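You operate a simulated robot arm through the tools that you are given. There is no shell and no other tool. Be economical: measure what you need, move in short steps, check, and stop when the job is done.

You run a simulated two-armed robot. Do the job below in one go: nothing can be reset, and whatever is moved stays where it is left.

Task
Put one of the brass nuts from the top of the steel bench on top of the silver tape roll. Then put the tape measure on the free top of the steel shelf. Then open the middle bench drawer. Do these in the order given. Set down upright: tape measure.

It is judged by the outcome, as a careful person would: the job done as asked, and still so three seconds after it is handed in. It fails if anything else is knocked over, pushed out of place, dropped, spilled or broken.

Robot
Two 7-joint arms with fingered hands on one trunk, on a base that drives. Base frame: it is fixed to the floor where the robot stands at the start and does not move with it; the origin is under the middle of the robot, x ahead of it, y to its left, z up; the surface under the hand at the start is at about z = 0.863. Units: m, degrees, N and s.
The left shoulder is at the start at [0.03, 0.119, 1.094], the right one opposite. With the tool pointing down near the work surface each hand reaches from about 0.36 to 0.78 m from the robot's upright axis, wherever it stands, measured 20 degrees to its own side. Places, roughly: free top of the steel shelf (24x24 cm) [-0.22, 3.38, 0.96]; middle bench drawer [0.5, 0.6, 0.5]; tape measure [-2, 2.5, 1.25]. Payload 3.8 kg a hand.
The TCP of each hand is the grasp point between the finger pads, 0.025 m short of the fingertips. In the tool frame z runs along the fingers and y along their closing line. The gripper opens to 0.088 m. The gripper's body begins 0.029 m behind the TCP. The gripper is a hand of 4 fingers: y runs from the thumb to the fingers, the wrist lies at [-0.013, -0.106, -0.174] in the tool frame, and closing takes about 1.5 s.
Orientation is that of the tool frame in the base frame, as a unit quaternion [w, x, y, z]. With the fingers straight down and the wrist toward the robot, the tool's x, y and z point along [0, 1, 0], [1, 0, 0] and [0, 0, -1] of the base frame.

Tools
- The arms move only by the tool servo_tool. It takes "left_rows", "right_rows" or both (then of equal length, played together; a hand with none holds still); each is a list of rows, each a list of 3 entries, a list of its own where there are three numbers: the shift along the tool's x, y, z in m, then the turn, a rotation vector about the tool's x, y, z in degrees, then the opening, from 0 (shut) to 1 (fully open). In form: [[[x, y, z], [wx, wy, wz], jaw], ...]. A call has 1 to 8 rows; each row is the pose to reach, as a shift and turn from the pose commanded when the call began, along the tool's axes at that moment. Rows are played at 5 a second. More than 0.05 m and 8.6 degrees between two rows, or a gripper value outside its range, and nothing of the call is played. A pose out of reach is approached as far as the arm can. The call stops where the force on the tool passes 40 N (or 10 N more than at its start, if that is more) or the arm is blocked; 0.2 s more then pass. The fingers move at their own pace (about 0.153 m/s each) and stop on an object; they squeeze with about 30 N. The grip force told is the motor's: it shows also when the fingers shut on nothing. Time passes only in rows, and 0.2 s behind the last, so rows that repeat a pose let the fingers close. The reply holds the time, the measured pose of the TCP, the force on the tool along the base axes, the opening and the grip force, in the units named above and with some noise, with the torque about the TCP (base axes, N m) and any sound that the robot's microphone picked up.
- Cameras (640 x 400 px; columns grow to the right, rows downward): "scene" is now at [0.0444, 0.0296, 1.6299]; the picture's right is [0.44, -0.90, 0.00], its down [-0.76, -0.38, -0.53] and it looks along [0.48, 0.24, -0.85] (base axes); focal length 263 px, centre (320, 200). "left" rides on the left gripper at [-0.064, -0.083, -0.098] in its tool frame; the picture's right is [-0.62, -0.37, 0.69], its down [0.71, -0.63, 0.30] and it looks along [0.32, 0.68, 0.65] (tool axes); focal length 265 px, centre (320, 200). "right" rides on the right gripper at [0.064, -0.083, -0.098] in its tool frame; the picture's right is [-0.62, 0.37, -0.69], its down [-0.71, -0.63, 0.30] and it looks along [-0.32, 0.68, 0.65] (tool axes); focal length 265 px, centre (320, 200). There is no depth. A picture from a camera that has moved, and an enlarged one, comes with that camera's place and axes in the base frame and with its lens.
- grab_frame(camera): a new picture of that camera. It takes no simulated time.
- slide_trunk(by): slides the trunk up (or, below 0, down) by that many m; the arms and the scene camera ride with it, the base frame stays. It gives what a move gives, with no picture.
- base_move(legs): drives the robot by 1 to 6 legs, each [ahead, left, turn to the left] in m, m and degrees, along the robot's own axes; the way and the turn of a leg run together, so that a leg with both is an arc; at most 1.5 m and 180 degrees a leg. The arms and the cameras ride along, it lands a little off, and it stops where it bumps. It gives what a move gives.
- preshape(shape, hand): the hand has 4 fingers and takes this shape, open, in about a second: jaw (thumb against the fingers, like two jaws); tri (thumb and two fingers); tip (a fingertip pinch); poke (one finger out to press); point (the index stretched); flat (the hand flat); cup (the hand cupped); fist (a fist). The gripper value then closes the fingers along that shape, each until it touches; the sizes above hold for jaw. It gives what a move gives, with no picture.
- pan_tilt(pan, tilt): turns the head with the scene camera to pan (to the left, within 120 degrees either way) and tilt (down, from -29 to 69), counted from straight ahead of the robot. It gives what a move gives.
- zoom(camera, box): a new picture of the part [left, top, right, bottom] of that camera's present view, enlarged. It takes no simulated time.
- close_job(): hands the job in; it is judged then, once.

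Work in short steps. Places have to be worked out from the pictures, the camera data and where the tool is seen: move nearer, look again, correct. Check each grasp and each placing, and mend what went wrong. You have 165 turns and 118 pictures in all, those below and enlarged ones among them. Open the grippers and draw the arms clear of the work before you hand the job in, unless the task says otherwise; then end with one line.

The tools are called as a command line: name --argument value ..., lists and objects as JSON in quotes. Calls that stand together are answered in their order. servo_tool: Moves the arms, as the interface text tells. Its arguments: {"type":"object","properties":{"left_rows":{"type":"array"},"right_rows":{"type":"array"}},"required":[]} The other tools are called the same way: slide_trunk (by) slides the trunk up or down; preshape (shape, hand) gives the hand a shape; base_move (legs) drives the base; pan_tilt (pan, tilt) turns the head that bears the scene camera; grab_frame (camera) takes a picture; zoom (camera, box) takes an enlarged picture of a part of a camera's view; close_job () hands the job in.

At the start:

```text
clock: 0.0
left_ee_pos: [0.3494, 0.4631, 1.125]
left_ee_rot: [0.001, 0.707, 0.707, -0.001]
left_wrist_force: [-0.6, -0.7, -0.3]
left_ft_torque: [-0.01, 0.0, 0.0]
left_grip_width: 0.0875
left_grasp_force: 0.0
left_shape: jaw
right_ee_pos: [0.5142, 0.0129, 1.1621]
right_ee_rot: [0.0, 0.707, 0.707, 0.001]
right_wrist_force: [-0.4, -0.4, -0.2]
right_ft_torque: [0.03, -0.02, -0.06]
right_grip_width: 0.0876
right_grasp_force: 0.1
right_shape: jaw
trunk travel left (down, up): [-0.25, 0.34]
robot x, y, heading: [0.0027, 0.0007, 0.1]
head pan, tilt: [26.4, 57.8]
```

scene: 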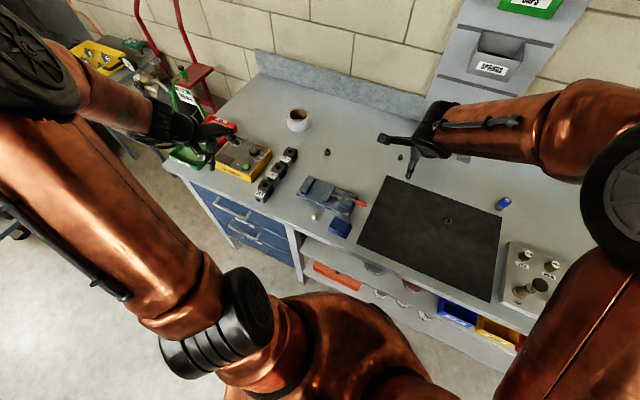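
right: 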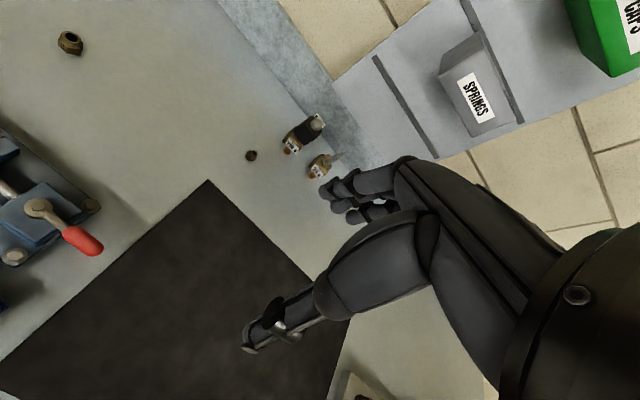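
left: 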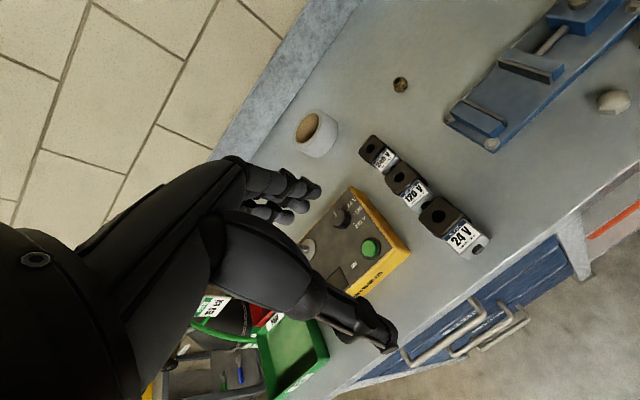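

I'll look closer at the bench top to find the nuts and the tape roll.

zoom --camera "scene" --box '[240, 80, 480, 230]'

zoom --camera "left" --box '[260, 50, 460, 175]'

```text
2.67 times, centred on (360, 155) of scene
camera zoom: at [0.0444, 0.0296, 1.6299], right [0.44, -0.9, 0.0], down [-0.76, -0.38, -0.53], along [0.48, 0.24, -0.85], focal length 702 px, centre (213, 320)
```

zoom: 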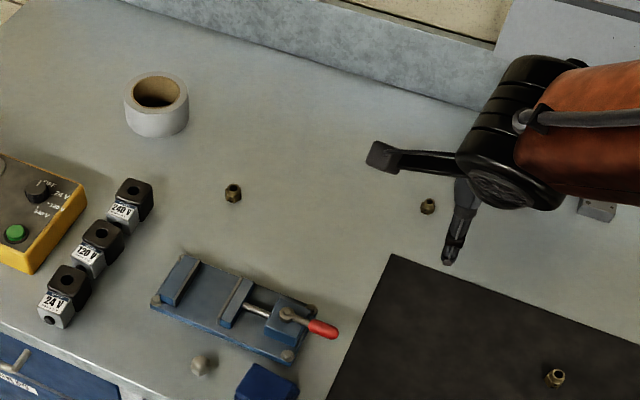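

```text
3.20 times, centred on (360, 112) of left
camera zoom: at [0.2667, 0.3992, 1.2234], right [-0.37, -0.62, -0.69], down [-0.63, 0.71, -0.3], along [0.68, 0.32, -0.65], focal length 849 px, centre (192, 480)
```

zoom: 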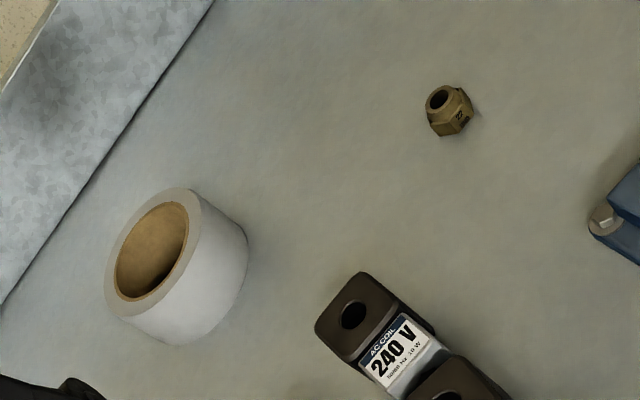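

The nearest nut is at about (0.675, 0.314). The tape roll's top is about (0.781, 0.493, 0.903), with a rim about 11 mm wide. I'll shift left so both are in the left arm's reach, then look down at the room in front of the base.

base_move --legs '[[0, 0.25, 0]]'

pan_tilt --pan 0 --tilt 60

grab_frame --camera "scene"

```text
clock: 1.8
left_ee_pos: [0.3499, 0.7087, 1.1246]
left_ee_rot: [0.0, 0.707, 0.707, 0.0]
left_wrist_force: [0.4, -0.2, 0.4]
left_ft_torque: [0.01, 0.03, -0.02]
left_grip_width: 0.0877
left_grasp_force: 0.0
left_shape: jaw
right_ee_pos: [0.5131, 0.2581, 1.1621]
right_ee_rot: [-0.001, 0.707, 0.708, -0.001]
right_wrist_force: [-0.7, -0.4, -0.6]
right_ft_torque: [-0.02, 0.01, 0.02]
right_grip_width: 0.0872
right_grasp_force: 0.1
right_shape: jaw
trunk travel left (down, up): [-0.25, 0.34]
robot x, y, heading: [0.0023, 0.244, -0.1]
head pan, tilt: [26.4, 57.8]
```

```text
clock: 2.7
left_ee_pos: [0.3503, 0.7077, 1.1261]
left_ee_rot: [-0.001, 0.707, 0.707, 0.0]
left_wrist_force: [-0.2, -0.8, 1.0]
left_ft_torque: [-0.01, -0.01, 0.01]
left_grip_width: 0.0876
left_grasp_force: 0.0
left_shape: jaw
right_ee_pos: [0.5136, 0.2577, 1.1626]
right_ee_rot: [0.0, 0.707, 0.708, 0.001]
right_wrist_force: [-0.3, -0.3, 0.6]
right_ft_torque: [-0.04, -0.01, -0.02]
right_grip_width: 0.0873
right_grasp_force: 0.1
right_shape: jaw
trunk travel left (down, up): [-0.25, 0.34]
robot x, y, heading: [0.0013, 0.2453, -0.1]
head pan, tilt: [0.0, 60.0]
```

```text
112 pictures are left
camera scene: at [0.049, 0.2439, 1.6273], right [0.0, -1.0, 0.0], down [-0.87, 0.0, -0.5], along [0.5, 0.0, -0.87], focal length 263 px, centre (320, 200)
```

scene: 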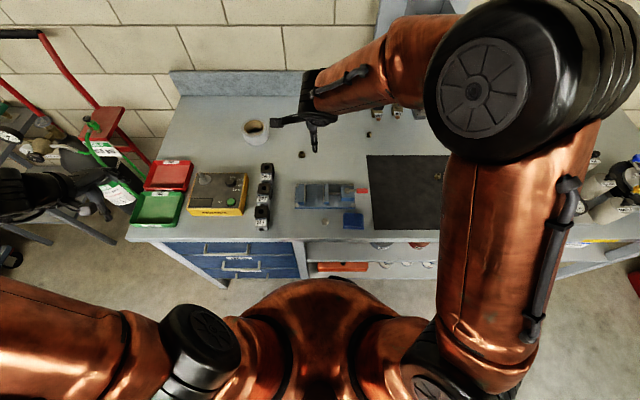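

The way ahead looks clear by a small margin. I'll move the right hand to the right and back, and the base 8 cm forward.

servo_tool --right_rows '[[[-0.05, -0.02, 0], [0, 0, 0], 1], [[-0.1, -0.04, 0], [0, 0, 0], 1], [[-0.15, -0.06, 0], [0, 0, 0], 1], [[-0.2, -0.08, 0], [0, 0, 0], 1], [[-0.25, -0.1, 0], [0, 0, 0], 1], [[-0.3, -0.12, 0], [0, 0, 0], 1]]'

base_move --legs '[[0.08, 0.0, 0]]'

grab_frame --camera "scene"

```text
refused: row 1 steps farther than a row can; nothing moved
```

```text
clock: 3.8
left_ee_pos: [0.4323, 0.7083, 1.1256]
left_ee_rot: [-0.001, 0.707, 0.707, -0.001]
left_wrist_force: [1.1, 0.5, 0.2]
left_ft_torque: [0.02, 0.02, 0.0]
left_grip_width: 0.0876
left_grasp_force: 0.1
left_shape: jaw
right_ee_pos: [0.5964, 0.2581, 1.1612]
right_ee_rot: [-0.001, 0.707, 0.707, 0.0]
right_wrist_force: [-0.5, -0.4, -0.3]
right_ft_torque: [0.01, 0.0, 0.01]
right_grip_width: 0.0877
right_grasp_force: 0.1
right_shape: jaw
trunk travel left (down, up): [-0.25, 0.34]
robot x, y, heading: [0.0805, 0.2427, -0.0]
head pan, tilt: [0.0, 60.0]
```

```text
111 pictures are left
camera scene: at [0.1323, 0.244, 1.6272], right [0.0, -1.0, 0.0], down [-0.87, 0.0, -0.5], along [0.5, 0.0, -0.87], focal length 263 px, centre (320, 200)
```

scene: 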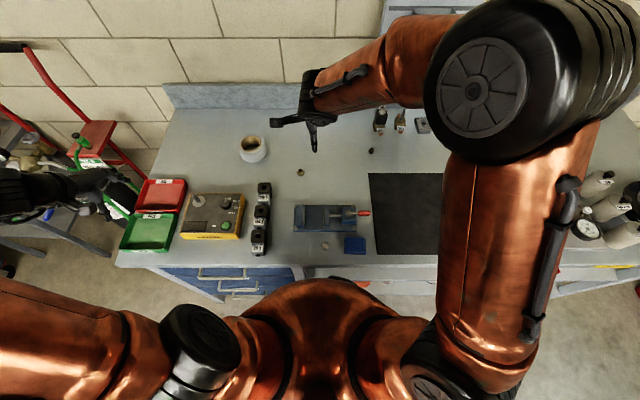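

Base has room. Now I move the right hand aside and the left hand toward above the nut.

servo_tool --left_rows '[[[-0.039, 0.024, 0], [0, 0, 0], 1], [[-0.078, 0.048, 0], [0, 0, 0], 1], [[-0.117, 0.072, 0], [0, 0, 0], 1], [[-0.156, 0.096, 0], [0, 0, 0], 1], [[-0.195, 0.12, 0], [0, 0, 0], 1], [[-0.234, 0.144, 0], [0, 0, 0], 1], [[-0.273, 0.168, 0], [0, 0, 0], 1], [[-0.31, 0.18, 0], [0, 0, 0], 1]]' --right_rows '[[[-0.045, -0.015, 0], [0, 0, 0], 1], [[-0.09, -0.03, 0], [0, 0, 0], 1], [[-0.135, -0.045, 0], [0, 0, 0], 1], [[-0.18, -0.06, 0], [0, 0, 0], 1], [[-0.225, -0.075, 0], [0, 0, 0], 1], [[-0.27, -0.09, 0], [0, 0, 0], 1], [[-0.315, -0.105, 0], [0, 0, 0], 1], [[-0.36, -0.12, 0], [0, 0, 0], 1]]'

grab_frame --camera "scene"

grab_frame --camera "left"

```text
clock: 5.6
left_ee_pos: [0.6114, 0.3992, 1.1267]
left_ee_rot: [0.0, 0.707, 0.708, 0.002]
left_wrist_force: [-0.8, -0.5, 0.4]
left_ft_torque: [0.0, 0.0, 0.02]
left_grip_width: 0.0878
left_grasp_force: 0.1
left_shape: jaw
right_ee_pos: [0.4781, -0.1047, 1.1645]
right_ee_rot: [-0.002, 0.709, 0.705, 0.002]
right_wrist_force: [0.1, -0.7, 0.7]
right_ft_torque: [-0.02, 0.0, 0.02]
right_grip_width: 0.0877
right_grasp_force: 0.0
right_shape: jaw
trunk travel left (down, up): [-0.25, 0.34]
robot x, y, heading: [0.0773, 0.2459, 0.2]
head pan, tilt: [0.0, 60.0]
```

```text
110 pictures are left
camera scene: at [0.1296, 0.2405, 1.6273], right [0.0, -1.0, 0.0], down [-0.87, 0.0, -0.5], along [0.5, 0.0, -0.87], focal length 263 px, centre (320, 200)
```

scene: 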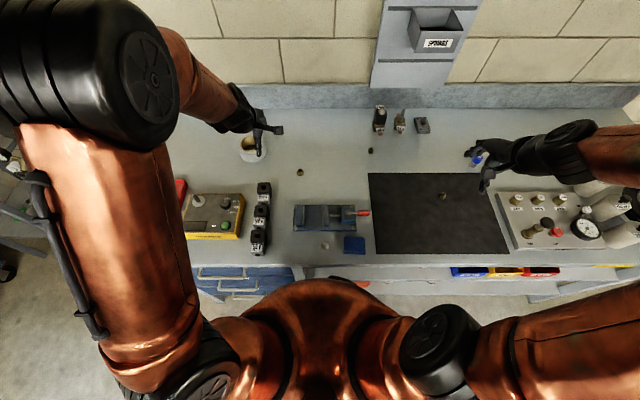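

```text
109 pictures are left
camera left: at [0.5282, 0.3336, 1.2244], right [-0.37, -0.62, -0.69], down [-0.63, 0.71, -0.3], along [0.68, 0.33, -0.65], focal length 265 px, centre (320, 200)
```

left: 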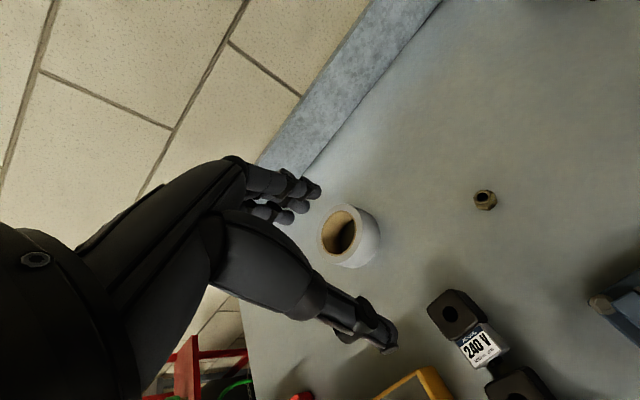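

The nut is confirmed at (0.675, 0.314). Moving above it.

servo_tool --left_rows '[[[-0.03, 0.02, 0.01], [0, 0, 0], 1], [[-0.06, 0.045, 0.02], [0, 0, 0], 1], [[-0.085, 0.064, 0.04], [0, 0, 0], 1], [[-0.085, 0.064, 0.08], [0, 0, 0], 1], [[-0.085, 0.064, 0.12], [0, 0, 0], 1], [[-0.085, 0.064, 0.16], [0, 0, 0], 1], [[-0.085, 0.064, 0.16], [0, 0, 0], 1]]'

grab_frame --camera "left"

zoom --camera "scene" --box '[210, 90, 410, 215]'

```text
clock: 7.2
left_ee_pos: [0.6722, 0.3145, 0.9668]
left_ee_rot: [0.0, 0.707, 0.707, 0.0]
left_wrist_force: [-0.1, 0.3, -0.5]
left_ft_torque: [-0.02, -0.01, -0.02]
left_grip_width: 0.0879
left_grasp_force: 0.1
left_shape: jaw
right_ee_pos: [0.477, -0.1037, 1.1645]
right_ee_rot: [0.0, 0.707, 0.707, 0.0]
right_wrist_force: [-0.2, 0.1, -0.2]
right_ft_torque: [-0.01, 0.0, 0.0]
right_grip_width: 0.0878
right_grasp_force: 0.1
right_shape: jaw
trunk travel left (down, up): [-0.25, 0.34]
robot x, y, heading: [0.0825, 0.2432, -0.1]
head pan, tilt: [0.0, 60.0]
```

```text
108 pictures are left
camera left: at [0.5892, 0.2508, 1.0639], right [-0.37, -0.62, -0.69], down [-0.63, 0.71, -0.3], along [0.68, 0.32, -0.65], focal length 265 px, centre (320, 200)
```

left: 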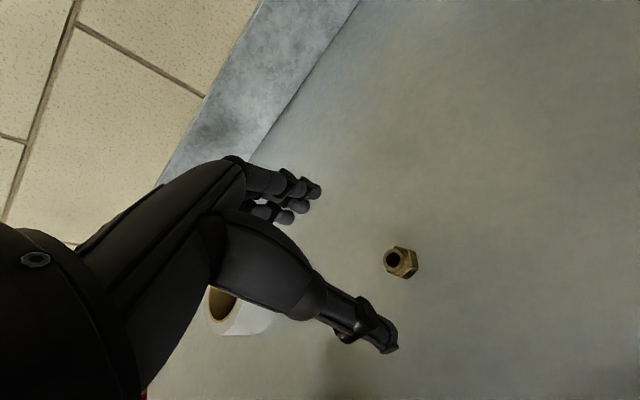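

```text
3.20 times, centred on (310, 152) of scene
camera zoom: at [0.1292, 0.2436, 1.6274], right [0.0, -1.0, 0.0], down [-0.87, 0.0, -0.5], along [0.5, 0.0, -0.87], focal length 842 px, centre (352, 352)
```

zoom: 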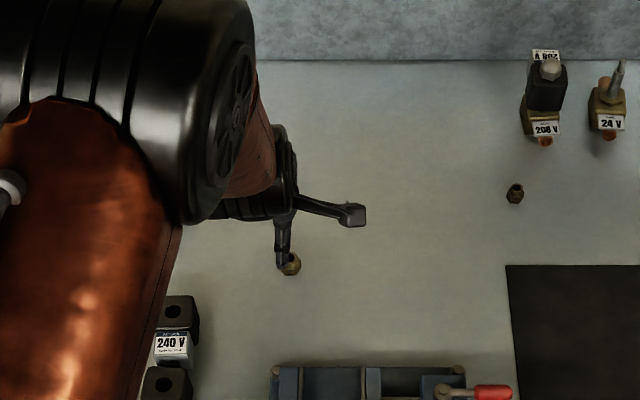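

Nut lies at (0.676, 0.312). I descend so the fingertips straddle it just above the bench, then close.

servo_tool --left_rows '[[[-0.002, 0.004, 0.03], [0, 0, 0], 1], [[-0.002, 0.004, 0.055], [0, 0, 0], 1], [[-0.002, 0.004, 0.073], [0, 0, 0], 1], [[-0.002, 0.004, 0.073], [0, 0, 0], 1]]'

grab_frame --camera "left"

```text
clock: 8.2
left_ee_pos: [0.6785, 0.311, 0.8919]
left_ee_rot: [0.0, 0.707, 0.707, -0.001]
left_wrist_force: [0.7, 0.3, 0.0]
left_ft_torque: [0.01, -0.01, -0.01]
left_grip_width: 0.0874
left_grasp_force: 0.0
left_shape: jaw
right_ee_pos: [0.4771, -0.1036, 1.1632]
right_ee_rot: [0.0, 0.707, 0.707, 0.0]
right_wrist_force: [-0.8, -0.1, 0.2]
right_ft_torque: [0.01, -0.01, -0.01]
right_grip_width: 0.0875
right_grasp_force: 0.0
right_shape: jaw
trunk travel left (down, up): [-0.25, 0.34]
robot x, y, heading: [0.0769, 0.2433, 0.0]
head pan, tilt: [0.0, 60.0]
```

```text
106 pictures are left
camera left: at [0.5941, 0.248, 0.9898], right [-0.37, -0.62, -0.69], down [-0.63, 0.71, -0.3], along [0.68, 0.32, -0.65], focal length 265 px, centre (320, 200)
```

left: 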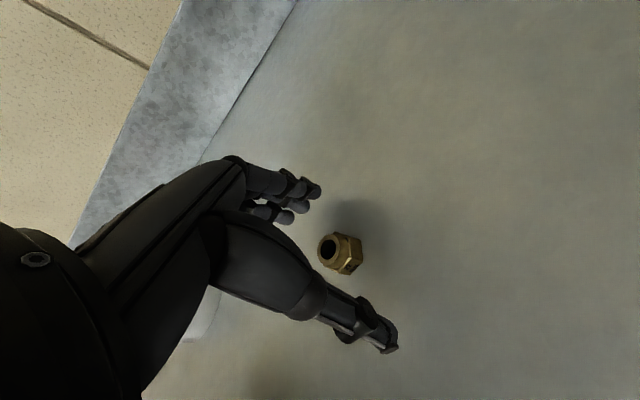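

The nut is between the fingers; closing.

servo_tool --left_rows '[[[0, 0, 0], [0, 0, 0], 0.7], [[0, 0, 0], [0, 0, 0], 0.5], [[0, 0, 0], [0, 0, 0], 0.3], [[0, 0, 0], [0, 0, 0], 0.1], [[0, 0, 0], [0, 0, 0], 0.1], [[0, 0, 0], [0, 0, 0], 0.0], [[0, 0, 0], [0, 0, 0], 0.0], [[0, 0, 0], [0, 0, 0], 0.0]]'

grab_frame --camera "left"

```text
clock: 10.0
left_ee_pos: [0.6792, 0.3122, 0.8916]
left_ee_rot: [0.0, 0.707, 0.707, 0.0]
left_wrist_force: [0.0, 0.3, -0.3]
left_ft_torque: [0.0, -0.06, 0.0]
left_grip_width: 0.014
left_grasp_force: 30.1
left_shape: jaw
right_ee_pos: [0.4775, -0.1034, 1.1634]
right_ee_rot: [-0.001, 0.707, 0.708, 0.0]
right_wrist_force: [-0.5, -0.5, -0.1]
right_ft_torque: [0.02, -0.01, -0.01]
right_grip_width: 0.0876
right_grasp_force: 0.0
right_shape: jaw
trunk travel left (down, up): [-0.25, 0.34]
robot x, y, heading: [0.0808, 0.2463, 0.1]
head pan, tilt: [0.0, 60.0]
```

```text
105 pictures are left
camera left: at [0.5942, 0.248, 0.9899], right [-0.37, -0.62, -0.69], down [-0.63, 0.71, -0.3], along [0.68, 0.32, -0.65], focal length 265 px, centre (320, 200)
```

left: 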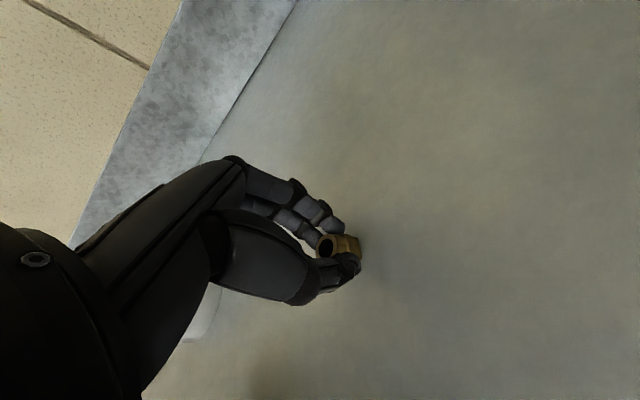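

Gripped at 14 mm with full force. Lifting by 9 cm.

servo_tool --left_rows '[[[0, 0, -0.02], [0, 0, 0], 0], [[0, 0, -0.06], [0, 0, 0], 0], [[0, 0, -0.1], [0, 0, 0], 0], [[0, 0, -0.1], [0, 0, 0], 0]]'

zoom --camera "left" --box '[200, 150, 440, 300]'

zoom --camera "scene" --box '[210, 90, 410, 215]'

```text
clock: 11.0
left_ee_pos: [0.6768, 0.3104, 0.9923]
left_ee_rot: [-0.001, 0.707, 0.708, -0.001]
left_wrist_force: [0.0, 0.2, -0.8]
left_ft_torque: [-0.01, -0.03, 0.01]
left_grip_width: 0.0139
left_grasp_force: 29.8
left_shape: jaw
right_ee_pos: [0.478, -0.1039, 1.1639]
right_ee_rot: [-0.001, 0.707, 0.707, -0.002]
right_wrist_force: [-0.4, 1.1, -0.6]
right_ft_torque: [-0.03, 0.01, -0.01]
right_grip_width: 0.088
right_grasp_force: 0.0
right_shape: jaw
trunk travel left (down, up): [-0.25, 0.34]
robot x, y, heading: [0.0787, 0.2413, -0.0]
head pan, tilt: [0.0, 60.0]
```

```text
2.67 times, centred on (320, 225) of left
camera zoom: at [0.5943, 0.2467, 1.0909], right [-0.37, -0.62, -0.69], down [-0.63, 0.71, -0.3], along [0.68, 0.33, -0.65], focal length 708 px, centre (320, 133)
```

zoom: 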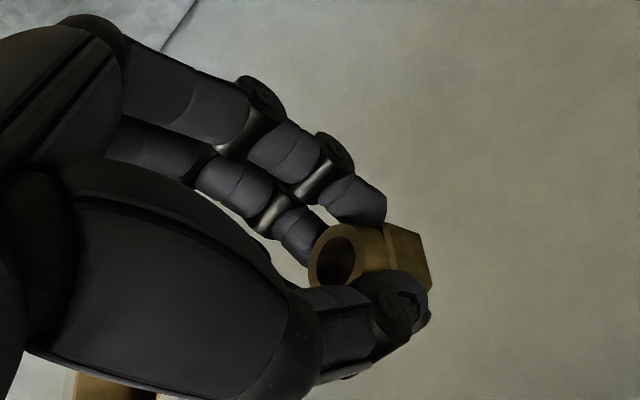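

```text
3.20 times, centred on (310, 152) of scene
camera zoom: at [0.1306, 0.2437, 1.6273], right [0.0, -1.0, 0.0], down [-0.87, 0.0, -0.5], along [0.5, 0.0, -0.87], focal length 842 px, centre (352, 352)
```

zoom: 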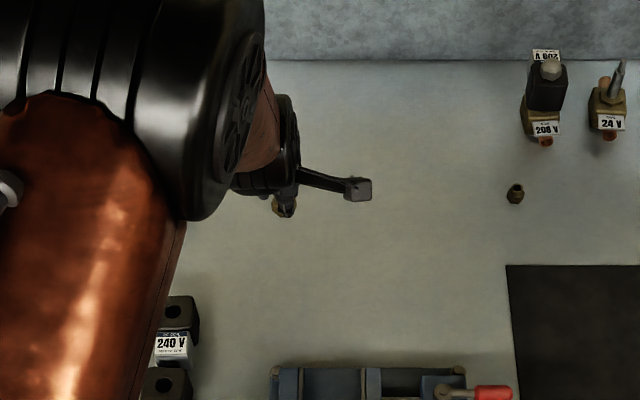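

The nut is held upright, its bottom about 29 mm below the TCP. I move to a viewpoint where the left camera sees the roll clearly.

servo_tool --left_rows '[[[0.02, -0.01, -0.03], [0, 0, 0], 0], [[0.045, -0.025, -0.06], [0, 0, 0], 0], [[0.07, -0.04, -0.09], [0, 0, 0], 0], [[0.09, -0.047, -0.11], [0, 0, 0], 0], [[0.09, -0.047, -0.11], [0, 0, 0], 0]]'

zoom --camera "left" --box '[270, 170, 430, 270]'

zoom --camera "scene" --box '[200, 100, 360, 200]'

```text
clock: 12.2
left_ee_pos: [0.6329, 0.4034, 1.1015]
left_ee_rot: [-0.001, 0.707, 0.707, 0.0]
left_wrist_force: [0.2, -0.1, -0.7]
left_ft_torque: [-0.03, 0.0, 0.03]
left_grip_width: 0.0137
left_grasp_force: 29.5
left_shape: jaw
right_ee_pos: [0.4774, -0.105, 1.1636]
right_ee_rot: [0.0, 0.707, 0.707, 0.0]
right_wrist_force: [-0.3, 0.9, -0.1]
right_ft_torque: [0.01, -0.01, 0.0]
right_grip_width: 0.0877
right_grasp_force: 0.1
right_shape: jaw
trunk travel left (down, up): [-0.25, 0.34]
robot x, y, heading: [0.0828, 0.2463, -0.2]
head pan, tilt: [0.0, 60.0]
```

```text
4.00 times, centred on (350, 220) of left
camera zoom: at [0.5487, 0.3392, 1.2001], right [-0.37, -0.62, -0.69], down [-0.63, 0.71, -0.3], along [0.68, 0.32, -0.65], focal length 1062 px, centre (200, 120)
```

zoom: 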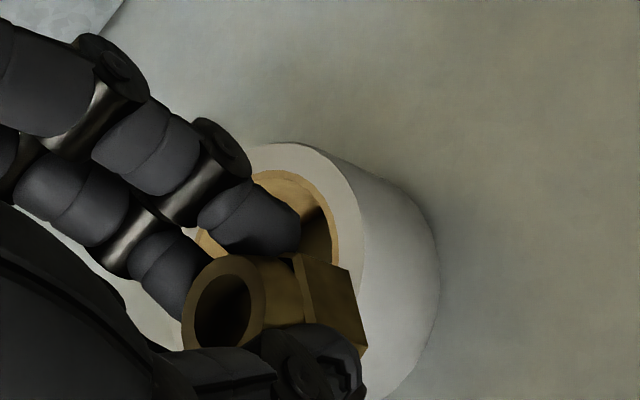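

```text
4.00 times, centred on (280, 150) of scene
camera zoom: at [0.1302, 0.2431, 1.6273], right [0.0, -1.0, 0.0], down [-0.87, 0.0, -0.5], along [0.5, 0.0, -0.87], focal length 1052 px, centre (480, 400)
```

zoom: 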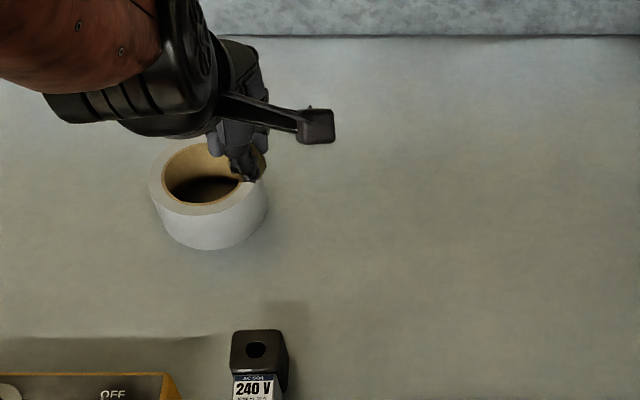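

The hand partly hides the roll; I shift the hand right a bit and zoom tighter to measure the rim.

servo_tool --left_rows '[[[-0.04, 0, 0], [0, 0, 0], 0], [[-0.08, 0, 0], [0, 0, 0], 0], [[-0.11, 0, 0], [0, 0, 0], 0], [[-0.11, 0, 0], [0, 0, 0], 0]]'

zoom --camera "scene" --box '[220, 120, 284, 160]'

grab_frame --camera "left"

```text
clock: 13.2
left_ee_pos: [0.6323, 0.2915, 1.1002]
left_ee_rot: [0.0, 0.707, 0.708, 0.0]
left_wrist_force: [0.0, 0.4, -1.3]
left_ft_torque: [0.02, 0.04, 0.0]
left_grip_width: 0.0138
left_grasp_force: 30.1
left_shape: jaw
right_ee_pos: [0.4773, -0.1037, 1.1639]
right_ee_rot: [0.001, 0.707, 0.707, 0.0]
right_wrist_force: [-0.6, -0.1, 0.4]
right_ft_torque: [-0.03, -0.02, 0.02]
right_grip_width: 0.0878
right_grasp_force: 0.0
right_shape: jaw
trunk travel left (down, up): [-0.25, 0.34]
robot x, y, heading: [0.0827, 0.246, -0.2]
head pan, tilt: [0.0, 60.0]
```

```text
10.00 times, centred on (252, 140) of scene
camera zoom: at [0.13, 0.2442, 1.6273], right [0.0, -1.0, 0.0], down [-0.87, 0.0, -0.5], along [0.5, 0.0, -0.87], focal length 2631 px, centre (1000, 800)
```

zoom: 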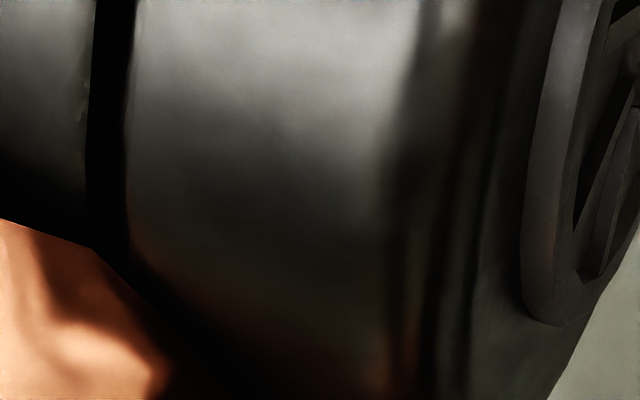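

```text
99 pictures are left
camera left: at [0.5488, 0.2283, 1.1995], right [-0.37, -0.62, -0.69], down [-0.63, 0.71, -0.3], along [0.68, 0.32, -0.65], focal length 265 px, centre (320, 200)
```

left: 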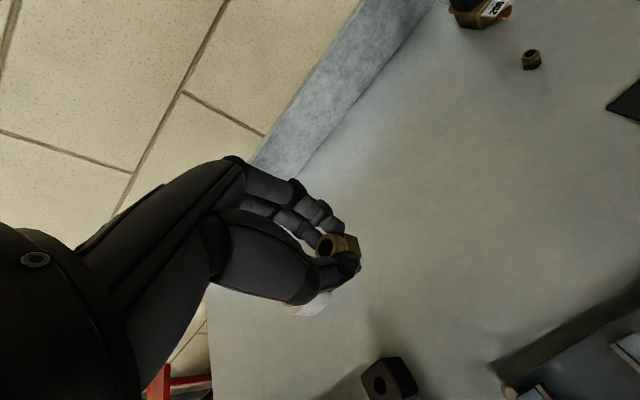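

Wrong side; I move the hand left and back so the roll sits to the right of the hand in both views.

servo_tool --left_rows '[[[0.04, -0.02, 0], [0, 0, 0], 0], [[0.08, -0.04, 0], [0, 0, 0], 0], [[0.12, -0.06, 0], [0, 0, 0], 0], [[0.16, -0.06, 0], [0, 0, 0], 0], [[0.2, -0.06, 0], [0, 0, 0], 0], [[0.2, -0.06, 0], [0, 0, 0], 0]]'

grab_frame --camera "left"

zoom --camera "scene" --box '[216, 110, 296, 160]'

```text
clock: 14.6
left_ee_pos: [0.571, 0.4892, 1.1033]
left_ee_rot: [-0.001, 0.708, 0.707, 0.001]
left_wrist_force: [-0.1, -0.4, -1.0]
left_ft_torque: [0.06, 0.02, 0.03]
left_grip_width: 0.014
left_grasp_force: 29.7
left_shape: jaw
right_ee_pos: [0.4779, -0.1045, 1.1623]
right_ee_rot: [0.0, 0.707, 0.707, 0.001]
right_wrist_force: [-0.2, -0.2, 0.2]
right_ft_torque: [-0.01, -0.01, -0.02]
right_grip_width: 0.0879
right_grasp_force: 0.1
right_shape: jaw
trunk travel left (down, up): [-0.25, 0.34]
robot x, y, heading: [0.0801, 0.2427, -0.4]
head pan, tilt: [0.0, 60.0]
```

```text
98 pictures are left
camera left: at [0.4875, 0.4252, 1.2009], right [-0.37, -0.62, -0.69], down [-0.63, 0.71, -0.3], along [0.68, 0.32, -0.65], focal length 265 px, centre (320, 200)
```

left: 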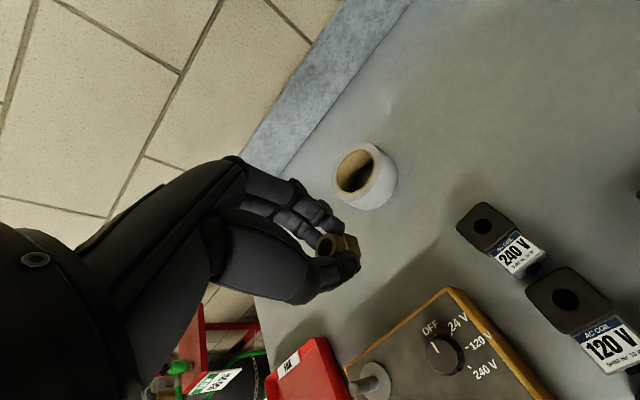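

```text
8.00 times, centred on (256, 135) of scene
camera zoom: at [0.1301, 0.2426, 1.6273], right [0.0, -1.0, 0.0], down [-0.87, 0.0, -0.5], along [0.5, 0.0, -0.87], focal length 2105 px, centre (832, 720)
```

zoom: 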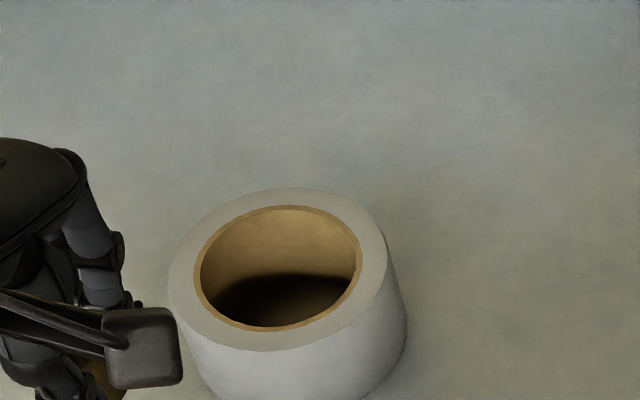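

Clear view now. One zoom from the left camera to triangulate the top height.

zoom --camera "left" --box '[320, 130, 416, 190]'

zoom --camera "scene" --box '[220, 125, 284, 165]'

```text
6.67 times, centred on (368, 160) of left
camera zoom: at [0.4875, 0.4252, 1.2009], right [-0.37, -0.62, -0.69], down [-0.63, 0.71, -0.3], along [0.68, 0.32, -0.65], focal length 1769 px, centre (0, 467)
```

zoom: 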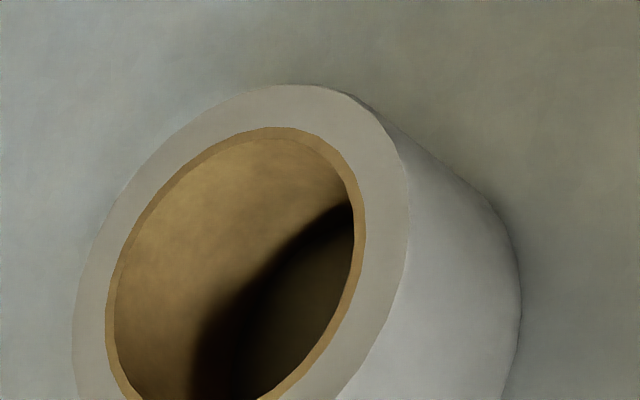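

```text
10.00 times, centred on (252, 145) of scene
camera zoom: at [0.1301, 0.2426, 1.6273], right [0.0, -1.0, 0.0], down [-0.87, 0.0, -0.5], along [0.5, 0.0, -0.87], focal length 2631 px, centre (1000, 750)
```

zoom: 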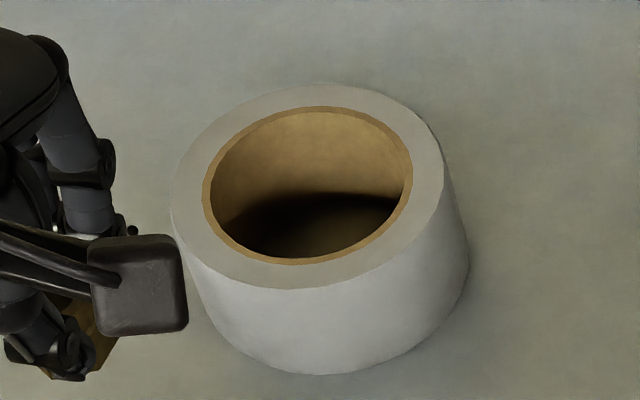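

Roll: centre (0.7785, 0.492), outer radius 49 mm, ring from about 35 to 49 mm, top z about 0.911. I'll place the nut at the front of the ring, (0.737, 0.492). First I hover above it.

servo_tool --left_rows '[[[0, 0.045, 0], [0, 0, 0], 0], [[0, 0.09, 0], [0, 0, 0], 0], [[0.0, 0.13, 0.02], [0, 0, 0], 0], [[0.003, 0.166, 0.045], [0, 0, 0], 0], [[0.003, 0.166, 0.085], [0, 0, 0], 0], [[0.003, 0.166, 0.123], [0, 0, 0], 0], [[0.003, 0.166, 0.14], [0, 0, 0], 0], [[0.003, 0.166, 0.14], [0, 0, 0], 0]]'

grab_frame --camera "left"

zoom --camera "scene" --box '[204, 110, 300, 170]'

```text
clock: 16.4
left_ee_pos: [0.7377, 0.4947, 0.9645]
left_ee_rot: [0.0, 0.708, 0.707, 0.0]
left_wrist_force: [0.3, -0.6, -1.5]
left_ft_torque: [0.01, 0.0, -0.01]
left_grip_width: 0.0138
left_grasp_force: 29.9
left_shape: jaw
right_ee_pos: [0.4774, -0.1037, 1.1629]
right_ee_rot: [0.0, 0.708, 0.707, -0.001]
right_wrist_force: [-0.4, 0.5, 0.6]
right_ft_torque: [0.04, -0.03, 0.02]
right_grip_width: 0.0877
right_grasp_force: 0.1
right_shape: jaw
trunk travel left (down, up): [-0.25, 0.34]
robot x, y, heading: [0.0788, 0.2468, 0.0]
head pan, tilt: [0.0, 60.0]
```

```text
94 pictures are left
camera left: at [0.6535, 0.4307, 1.0625], right [-0.37, -0.62, -0.69], down [-0.63, 0.71, -0.3], along [0.68, 0.32, -0.65], focal length 265 px, centre (320, 200)
```

left: 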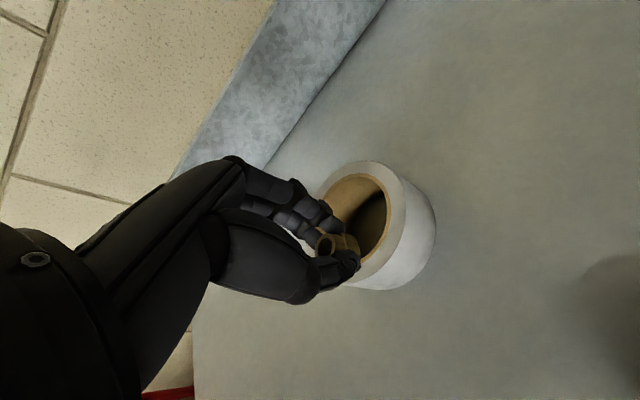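

```text
6.67 times, centred on (252, 140) of scene
camera zoom: at [0.1299, 0.2437, 1.6273], right [0.0, -1.0, 0.0], down [-0.87, 0.0, -0.5], along [0.5, 0.0, -0.87], focal length 1754 px, centre (773, 600)
```

zoom: 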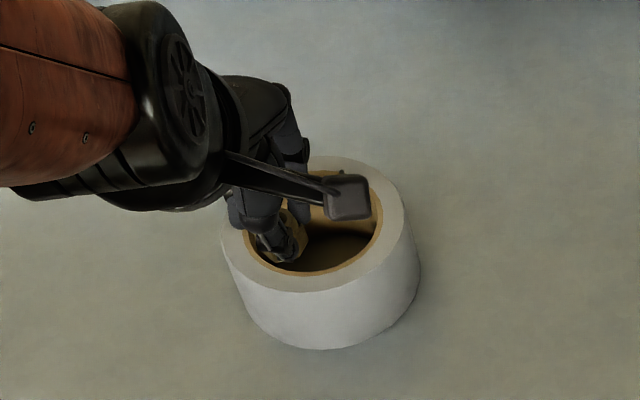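

Aligned over the front of the ring. Lowering in small steps to just touching.

servo_tool --left_rows '[[[-0.002, 0.0, 0.008], [0, 0, 0], 0], [[-0.002, 0.0, 0.014], [0, 0, 0], 0], [[-0.002, 0.0, 0.018], [0, 0, 0], 0], [[-0.002, 0.0, 0.021], [0, 0, 0], 0], [[-0.002, 0.0, 0.021], [0, 0, 0], 0]]'

zoom --camera "left" --box '[240, 130, 464, 270]'

```text
clock: 17.6
left_ee_pos: [0.7382, 0.4914, 0.9408]
left_ee_rot: [0.0, 0.707, 0.707, 0.0]
left_wrist_force: [0.3, -0.2, -1.4]
left_ft_torque: [0.0, -0.01, 0.0]
left_grip_width: 0.014
left_grasp_force: 30.5
left_shape: jaw
right_ee_pos: [0.4769, -0.1039, 1.1636]
right_ee_rot: [0.0, 0.707, 0.707, 0.0]
right_wrist_force: [-0.7, -0.5, -0.1]
right_ft_torque: [-0.04, -0.03, 0.02]
right_grip_width: 0.0874
right_grasp_force: 0.0
right_shape: jaw
trunk travel left (down, up): [-0.25, 0.34]
robot x, y, heading: [0.0798, 0.2488, -0.3]
head pan, tilt: [0.0, 60.0]
```

```text
2.86 times, centred on (352, 200) of left
camera zoom: at [0.6546, 0.4282, 1.0396], right [-0.37, -0.62, -0.69], down [-0.63, 0.71, -0.3], along [0.68, 0.32, -0.65], focal length 758 px, centre (229, 200)
```

zoom: 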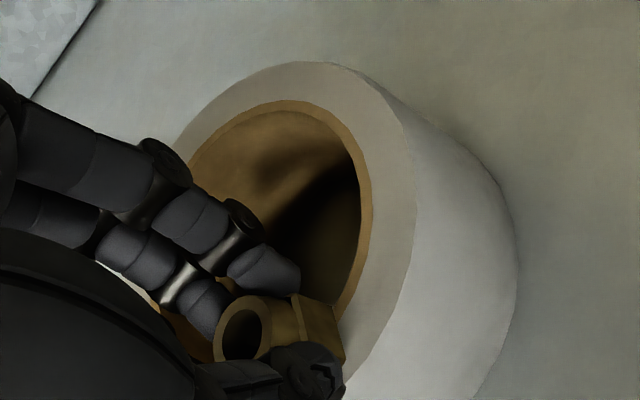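

No contact yet (force unchanged). Lowering another few mm.

servo_tool --left_rows '[[[0, -0.001, 0.0015], [0, 0, 0], 0], [[0, -0.001, 0.003], [0, 0, 0], 0], [[0, -0.001, 0.003], [0, 0, 0], 0]]'

```text
clock: 18.4
left_ee_pos: [0.7372, 0.4933, 0.9398]
left_ee_rot: [0.0, 0.707, 0.707, 0.001]
left_wrist_force: [-0.3, 0.8, 4.7]
left_ft_torque: [0.03, 0.0, 0.03]
left_grip_width: 0.0139
left_grasp_force: 30.0
left_shape: jaw
right_ee_pos: [0.4769, -0.1053, 1.1636]
right_ee_rot: [0.0, 0.707, 0.708, 0.0]
right_wrist_force: [0.7, -0.4, -0.9]
right_ft_torque: [-0.04, -0.02, 0.01]
right_grip_width: 0.0878
right_grasp_force: 0.0
right_shape: jaw
trunk travel left (down, up): [-0.25, 0.34]
robot x, y, heading: [0.082, 0.2417, -0.0]
head pan, tilt: [0.0, 60.0]
```

Contact with about 6 N. Releasing gently.

servo_tool --left_rows '[[[0, 0, 0], [0, 0, 0], 0.15], [[0, 0, 0], [0, 0, 0], 0.2], [[0, 0, 0], [0, 0, 0], 0.27], [[0, 0, 0], [0, 0, 0], 0.35], [[0, 0, 0], [0, 0, 0], 0.45], [[0, 0, 0], [0, 0, 0], 0.55], [[0, 0, 0], [0, 0, 0], 0.55]]'

grab_frame --camera "left"

```text
clock: 20.0
left_ee_pos: [0.7363, 0.4917, 0.9383]
left_ee_rot: [0.0, 0.707, 0.707, 0.0]
left_wrist_force: [-0.3, -0.4, -0.1]
left_ft_torque: [0.0, 0.01, 0.0]
left_grip_width: 0.0479
left_grasp_force: 0.1
left_shape: jaw
right_ee_pos: [0.4776, -0.1054, 1.1637]
right_ee_rot: [0.0, 0.707, 0.707, 0.0]
right_wrist_force: [-0.9, 0.4, -0.9]
right_ft_torque: [0.05, 0.0, 0.04]
right_grip_width: 0.0875
right_grasp_force: 0.1
right_shape: jaw
trunk travel left (down, up): [-0.25, 0.34]
robot x, y, heading: [0.0784, 0.2443, 0.1]
head pan, tilt: [0.0, 60.0]
```

```text
91 pictures are left
camera left: at [0.6537, 0.428, 1.0365], right [-0.37, -0.62, -0.69], down [-0.63, 0.71, -0.3], along [0.68, 0.32, -0.65], focal length 265 px, centre (320, 200)
```

left: 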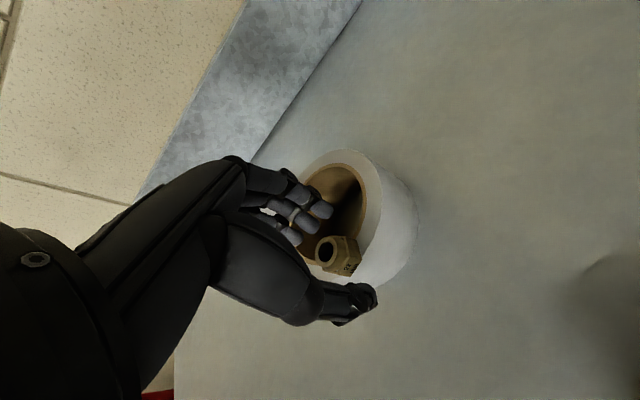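

Nut is standing on the ring. I raise the hand straight up and check.

servo_tool --left_rows '[[[0, 0, -0.015], [0, 0, 0], 0.55], [[0, 0, -0.04], [0, 0, 0], 0.55], [[0, 0, -0.08], [0, 0, 0], 0.6], [[0, 0, -0.12], [0, 0, 0], 0.7], [[0, -0.04, -0.14], [0, 0, 0], 0.8], [[0.03, -0.08, -0.15], [0, 0, 0], 0.8], [[0.03, -0.12, -0.15], [0, 0, 0], 0.8]]'

zoom --camera "scene" --box '[204, 110, 300, 170]'

grab_frame --camera "left"

```text
refused: row 6 steps farther than a row can; nothing moved
```

```text
6.67 times, centred on (252, 140) of scene
camera zoom: at [0.1299, 0.2437, 1.6273], right [0.0, -1.0, 0.0], down [-0.87, 0.0, -0.5], along [0.5, 0.0, -0.87], focal length 1754 px, centre (773, 600)
```

zoom: 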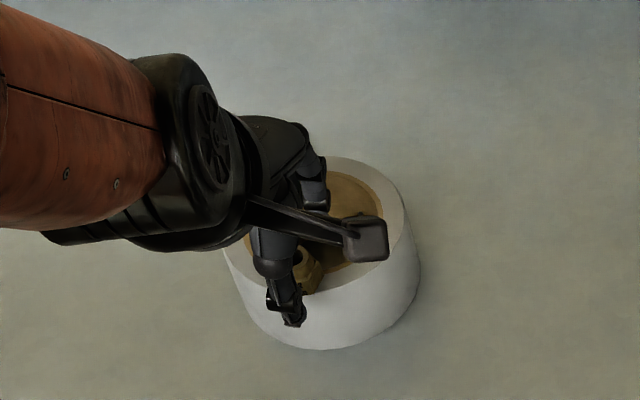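

```text
89 pictures are left
camera left: at [0.6537, 0.428, 1.0365], right [-0.37, -0.62, -0.69], down [-0.63, 0.71, -0.3], along [0.68, 0.32, -0.65], focal length 265 px, centre (320, 200)
```

left: 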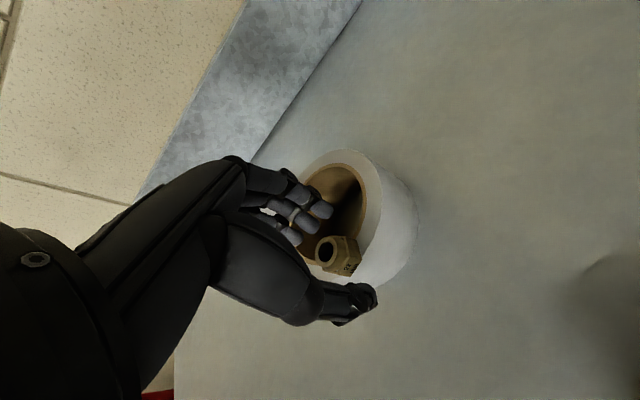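

A row was too long; repeating with shorter steps.

servo_tool --left_rows '[[[0, 0, -0.015], [0, 0, 0], 0.55], [[0, 0, -0.045], [0, 0, 0], 0.55], [[0, 0, -0.08], [0, 0, 0], 0.6], [[0, 0, -0.12], [0, 0, 0], 0.7], [[0, -0.03, -0.14], [0, 0, 0], 0.8], [[0.02, -0.065, -0.15], [0, 0, 0], 0.8], [[0.03, -0.1, -0.16], [0, 0, 0], 0.8]]'

zoom --camera "scene" --box '[204, 110, 300, 170]'

grab_frame --camera "left"

```text
clock: 21.6
left_ee_pos: [0.6364, 0.522, 1.0983]
left_ee_rot: [0.001, 0.707, 0.707, 0.0]
left_wrist_force: [0.4, 0.0, 0.4]
left_ft_torque: [0.05, -0.02, -0.01]
left_grip_width: 0.0702
left_grasp_force: 0.0
left_shape: jaw
right_ee_pos: [0.4758, -0.1038, 1.1637]
right_ee_rot: [0.0, 0.707, 0.708, 0.0]
right_wrist_force: [-0.6, 0.2, 0.0]
right_ft_torque: [-0.04, 0.05, -0.01]
right_grip_width: 0.0875
right_grasp_force: 0.1
right_shape: jaw
trunk travel left (down, up): [-0.25, 0.34]
robot x, y, heading: [0.0811, 0.2427, 0.2]
head pan, tilt: [0.0, 60.0]
```

```text
6.67 times, centred on (252, 140) of scene
camera zoom: at [0.1283, 0.2433, 1.6274], right [0.0, -1.0, 0.0], down [-0.87, 0.0, -0.5], along [0.5, 0.0, -0.87], focal length 1754 px, centre (773, 600)
```

zoom: 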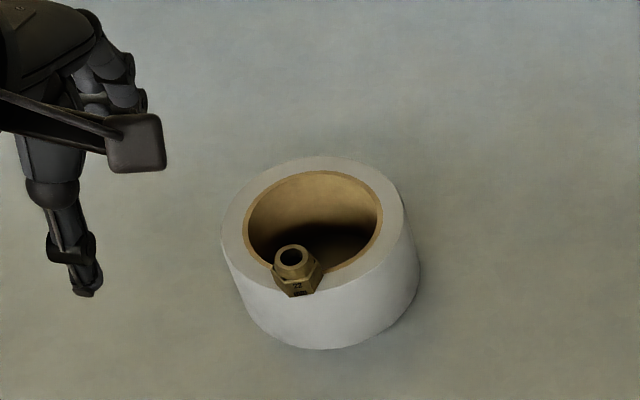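

```text
87 pictures are left
camera left: at [0.5516, 0.4582, 1.1968], right [-0.37, -0.62, -0.69], down [-0.63, 0.71, -0.3], along [0.68, 0.32, -0.65], focal length 265 px, centre (320, 200)
```

left: 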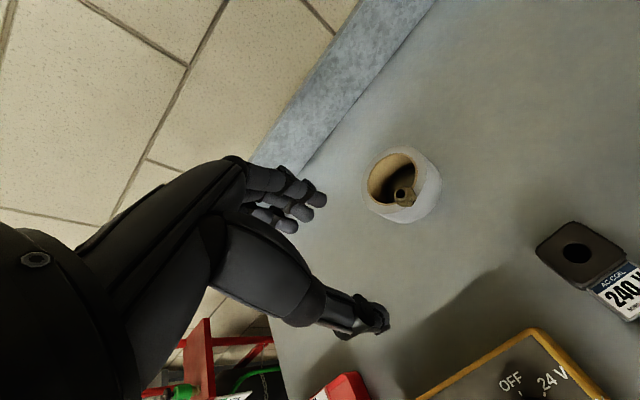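

Task one is done: the nut sits upright on the ring. Now I draw the hands in and look around to the left and behind.

servo_tool --left_rows '[[[0, -0.04, -0.02], [0, 0, 0], 1], [[0, -0.08, -0.04], [0, 0, 0], 1], [[0, -0.12, -0.06], [0, 0, 0], 1], [[0, -0.16, -0.06], [0, 0, 0], 1], [[0, -0.16, -0.06], [0, 0, 0], 1]]' --right_rows '[[[0, 0, 0], [0, 0, 0], 1], [[0.03, 0, 0], [0, 0, 0], 1], [[0.06, 0, 0], [0, 0, 0], 1], [[0.09, 0, 0], [0, 0, 0], 1], [[0.09, 0, 0], [0, 0, 0], 1]]'

pan_tilt --pan 75 --tilt 20

grab_frame --camera "scene"

pan_tilt --pan 120 --tilt 25

grab_frame --camera "scene"

```text
clock: 22.8
left_ee_pos: [0.4785, 0.5205, 1.1602]
left_ee_rot: [0.0, 0.707, 0.707, 0.0]
left_wrist_force: [0.3, 0.0, 1.0]
left_ft_torque: [0.0, 0.03, -0.01]
left_grip_width: 0.0879
left_grasp_force: 0.1
left_shape: jaw
right_ee_pos: [0.4767, -0.0133, 1.1606]
right_ee_rot: [0.0, 0.707, 0.707, 0.0]
right_wrist_force: [-0.8, 1.1, 0.2]
right_ft_torque: [0.0, -0.02, -0.01]
right_grip_width: 0.0874
right_grasp_force: 0.0
right_shape: jaw
trunk travel left (down, up): [-0.25, 0.34]
robot x, y, heading: [0.0812, 0.2447, 0.2]
head pan, tilt: [0.0, 60.0]
```

```text
clock: 24.2
left_ee_pos: [0.4778, 0.522, 1.1595]
left_ee_rot: [0.0, 0.707, 0.707, 0.0]
left_wrist_force: [0.4, -1.0, 0.1]
left_ft_torque: [-0.01, -0.01, 0.01]
left_grip_width: 0.0879
left_grasp_force: 0.0
left_shape: jaw
right_ee_pos: [0.4775, -0.012, 1.1621]
right_ee_rot: [-0.001, 0.707, 0.707, -0.001]
right_wrist_force: [0.1, 0.0, -0.1]
right_ft_torque: [0.03, 0.02, 0.01]
right_grip_width: 0.088
right_grasp_force: 0.1
right_shape: jaw
trunk travel left (down, up): [-0.25, 0.34]
robot x, y, heading: [0.0794, 0.2434, -0.1]
head pan, tilt: [75.0, 20.0]
```

```text
86 pictures are left
camera scene: at [0.0873, 0.3336, 1.6854], right [0.97, -0.26, 0.0], down [-0.09, -0.33, -0.94], along [0.24, 0.91, -0.34], focal length 263 px, centre (320, 200)
```

scene: 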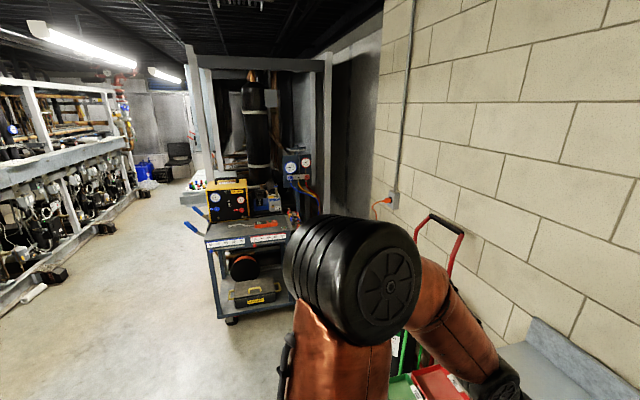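

```text
clock: 25.4
left_ee_pos: [0.4775, 0.5222, 1.1596]
left_ee_rot: [0.0, 0.707, 0.707, 0.001]
left_wrist_force: [-1.0, -0.9, -0.2]
left_ft_torque: [0.01, -0.02, 0.03]
left_grip_width: 0.0878
left_grasp_force: 0.0
left_shape: jaw
right_ee_pos: [0.4774, -0.0123, 1.1625]
right_ee_rot: [0.0, 0.707, 0.707, 0.0]
right_wrist_force: [0.3, -0.4, 0.7]
right_ft_torque: [0.02, 0.02, -0.01]
right_grip_width: 0.0876
right_grasp_force: 0.0
right_shape: jaw
trunk travel left (down, up): [-0.25, 0.34]
robot x, y, heading: [0.0813, 0.2478, -0.1]
head pan, tilt: [120.0, 25.0]
```

```text
85 pictures are left
camera scene: at [0.0171, 0.3235, 1.6774], right [0.87, 0.5, 0.0], down [0.21, -0.37, -0.91], along [-0.45, 0.78, -0.42], focal length 263 px, centre (320, 200)
```

scene: 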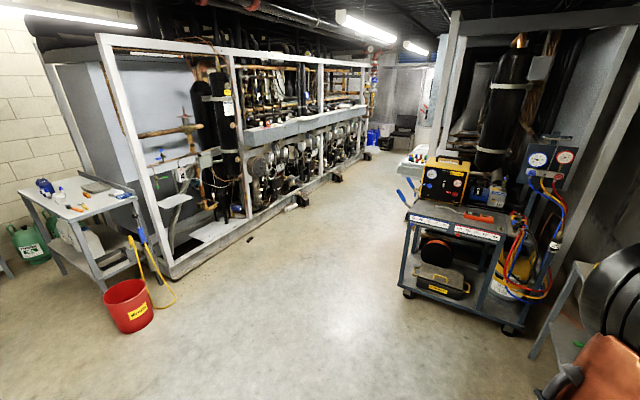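

The tape measure should be around pixel (257,121) on the rack's ledge and the steel shelf around (445,150). Zooming on both.

zoom --camera "scene" --box '[208, 90, 304, 150]'

zoom --camera "scene" --box '[376, 110, 504, 190]'

```text
6.67 times, centred on (256, 120) of scene
camera zoom: at [0.0171, 0.3235, 1.6774], right [0.87, 0.5, 0.0], down [0.21, -0.37, -0.91], along [-0.45, 0.78, -0.42], focal length 1754 px, centre (747, 733)
```

zoom: 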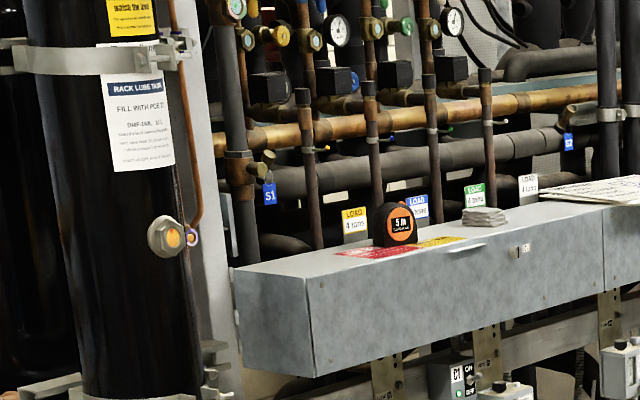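

```text
5.00 times, centred on (440, 150) of scene
camera zoom: at [0.0171, 0.3235, 1.6774], right [0.87, 0.5, 0.0], down [0.21, -0.37, -0.91], along [-0.45, 0.78, -0.42], focal length 1315 px, centre (-280, 450)
```

zoom: 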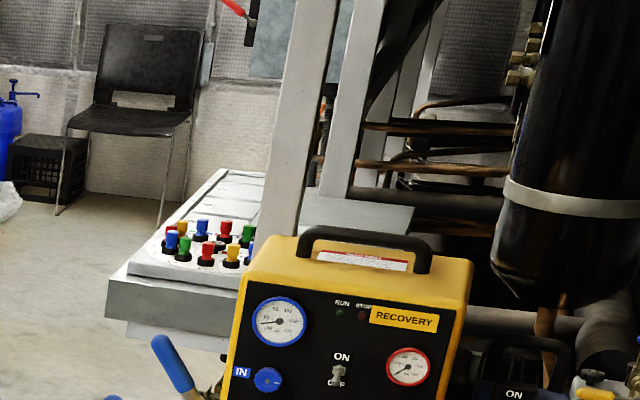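

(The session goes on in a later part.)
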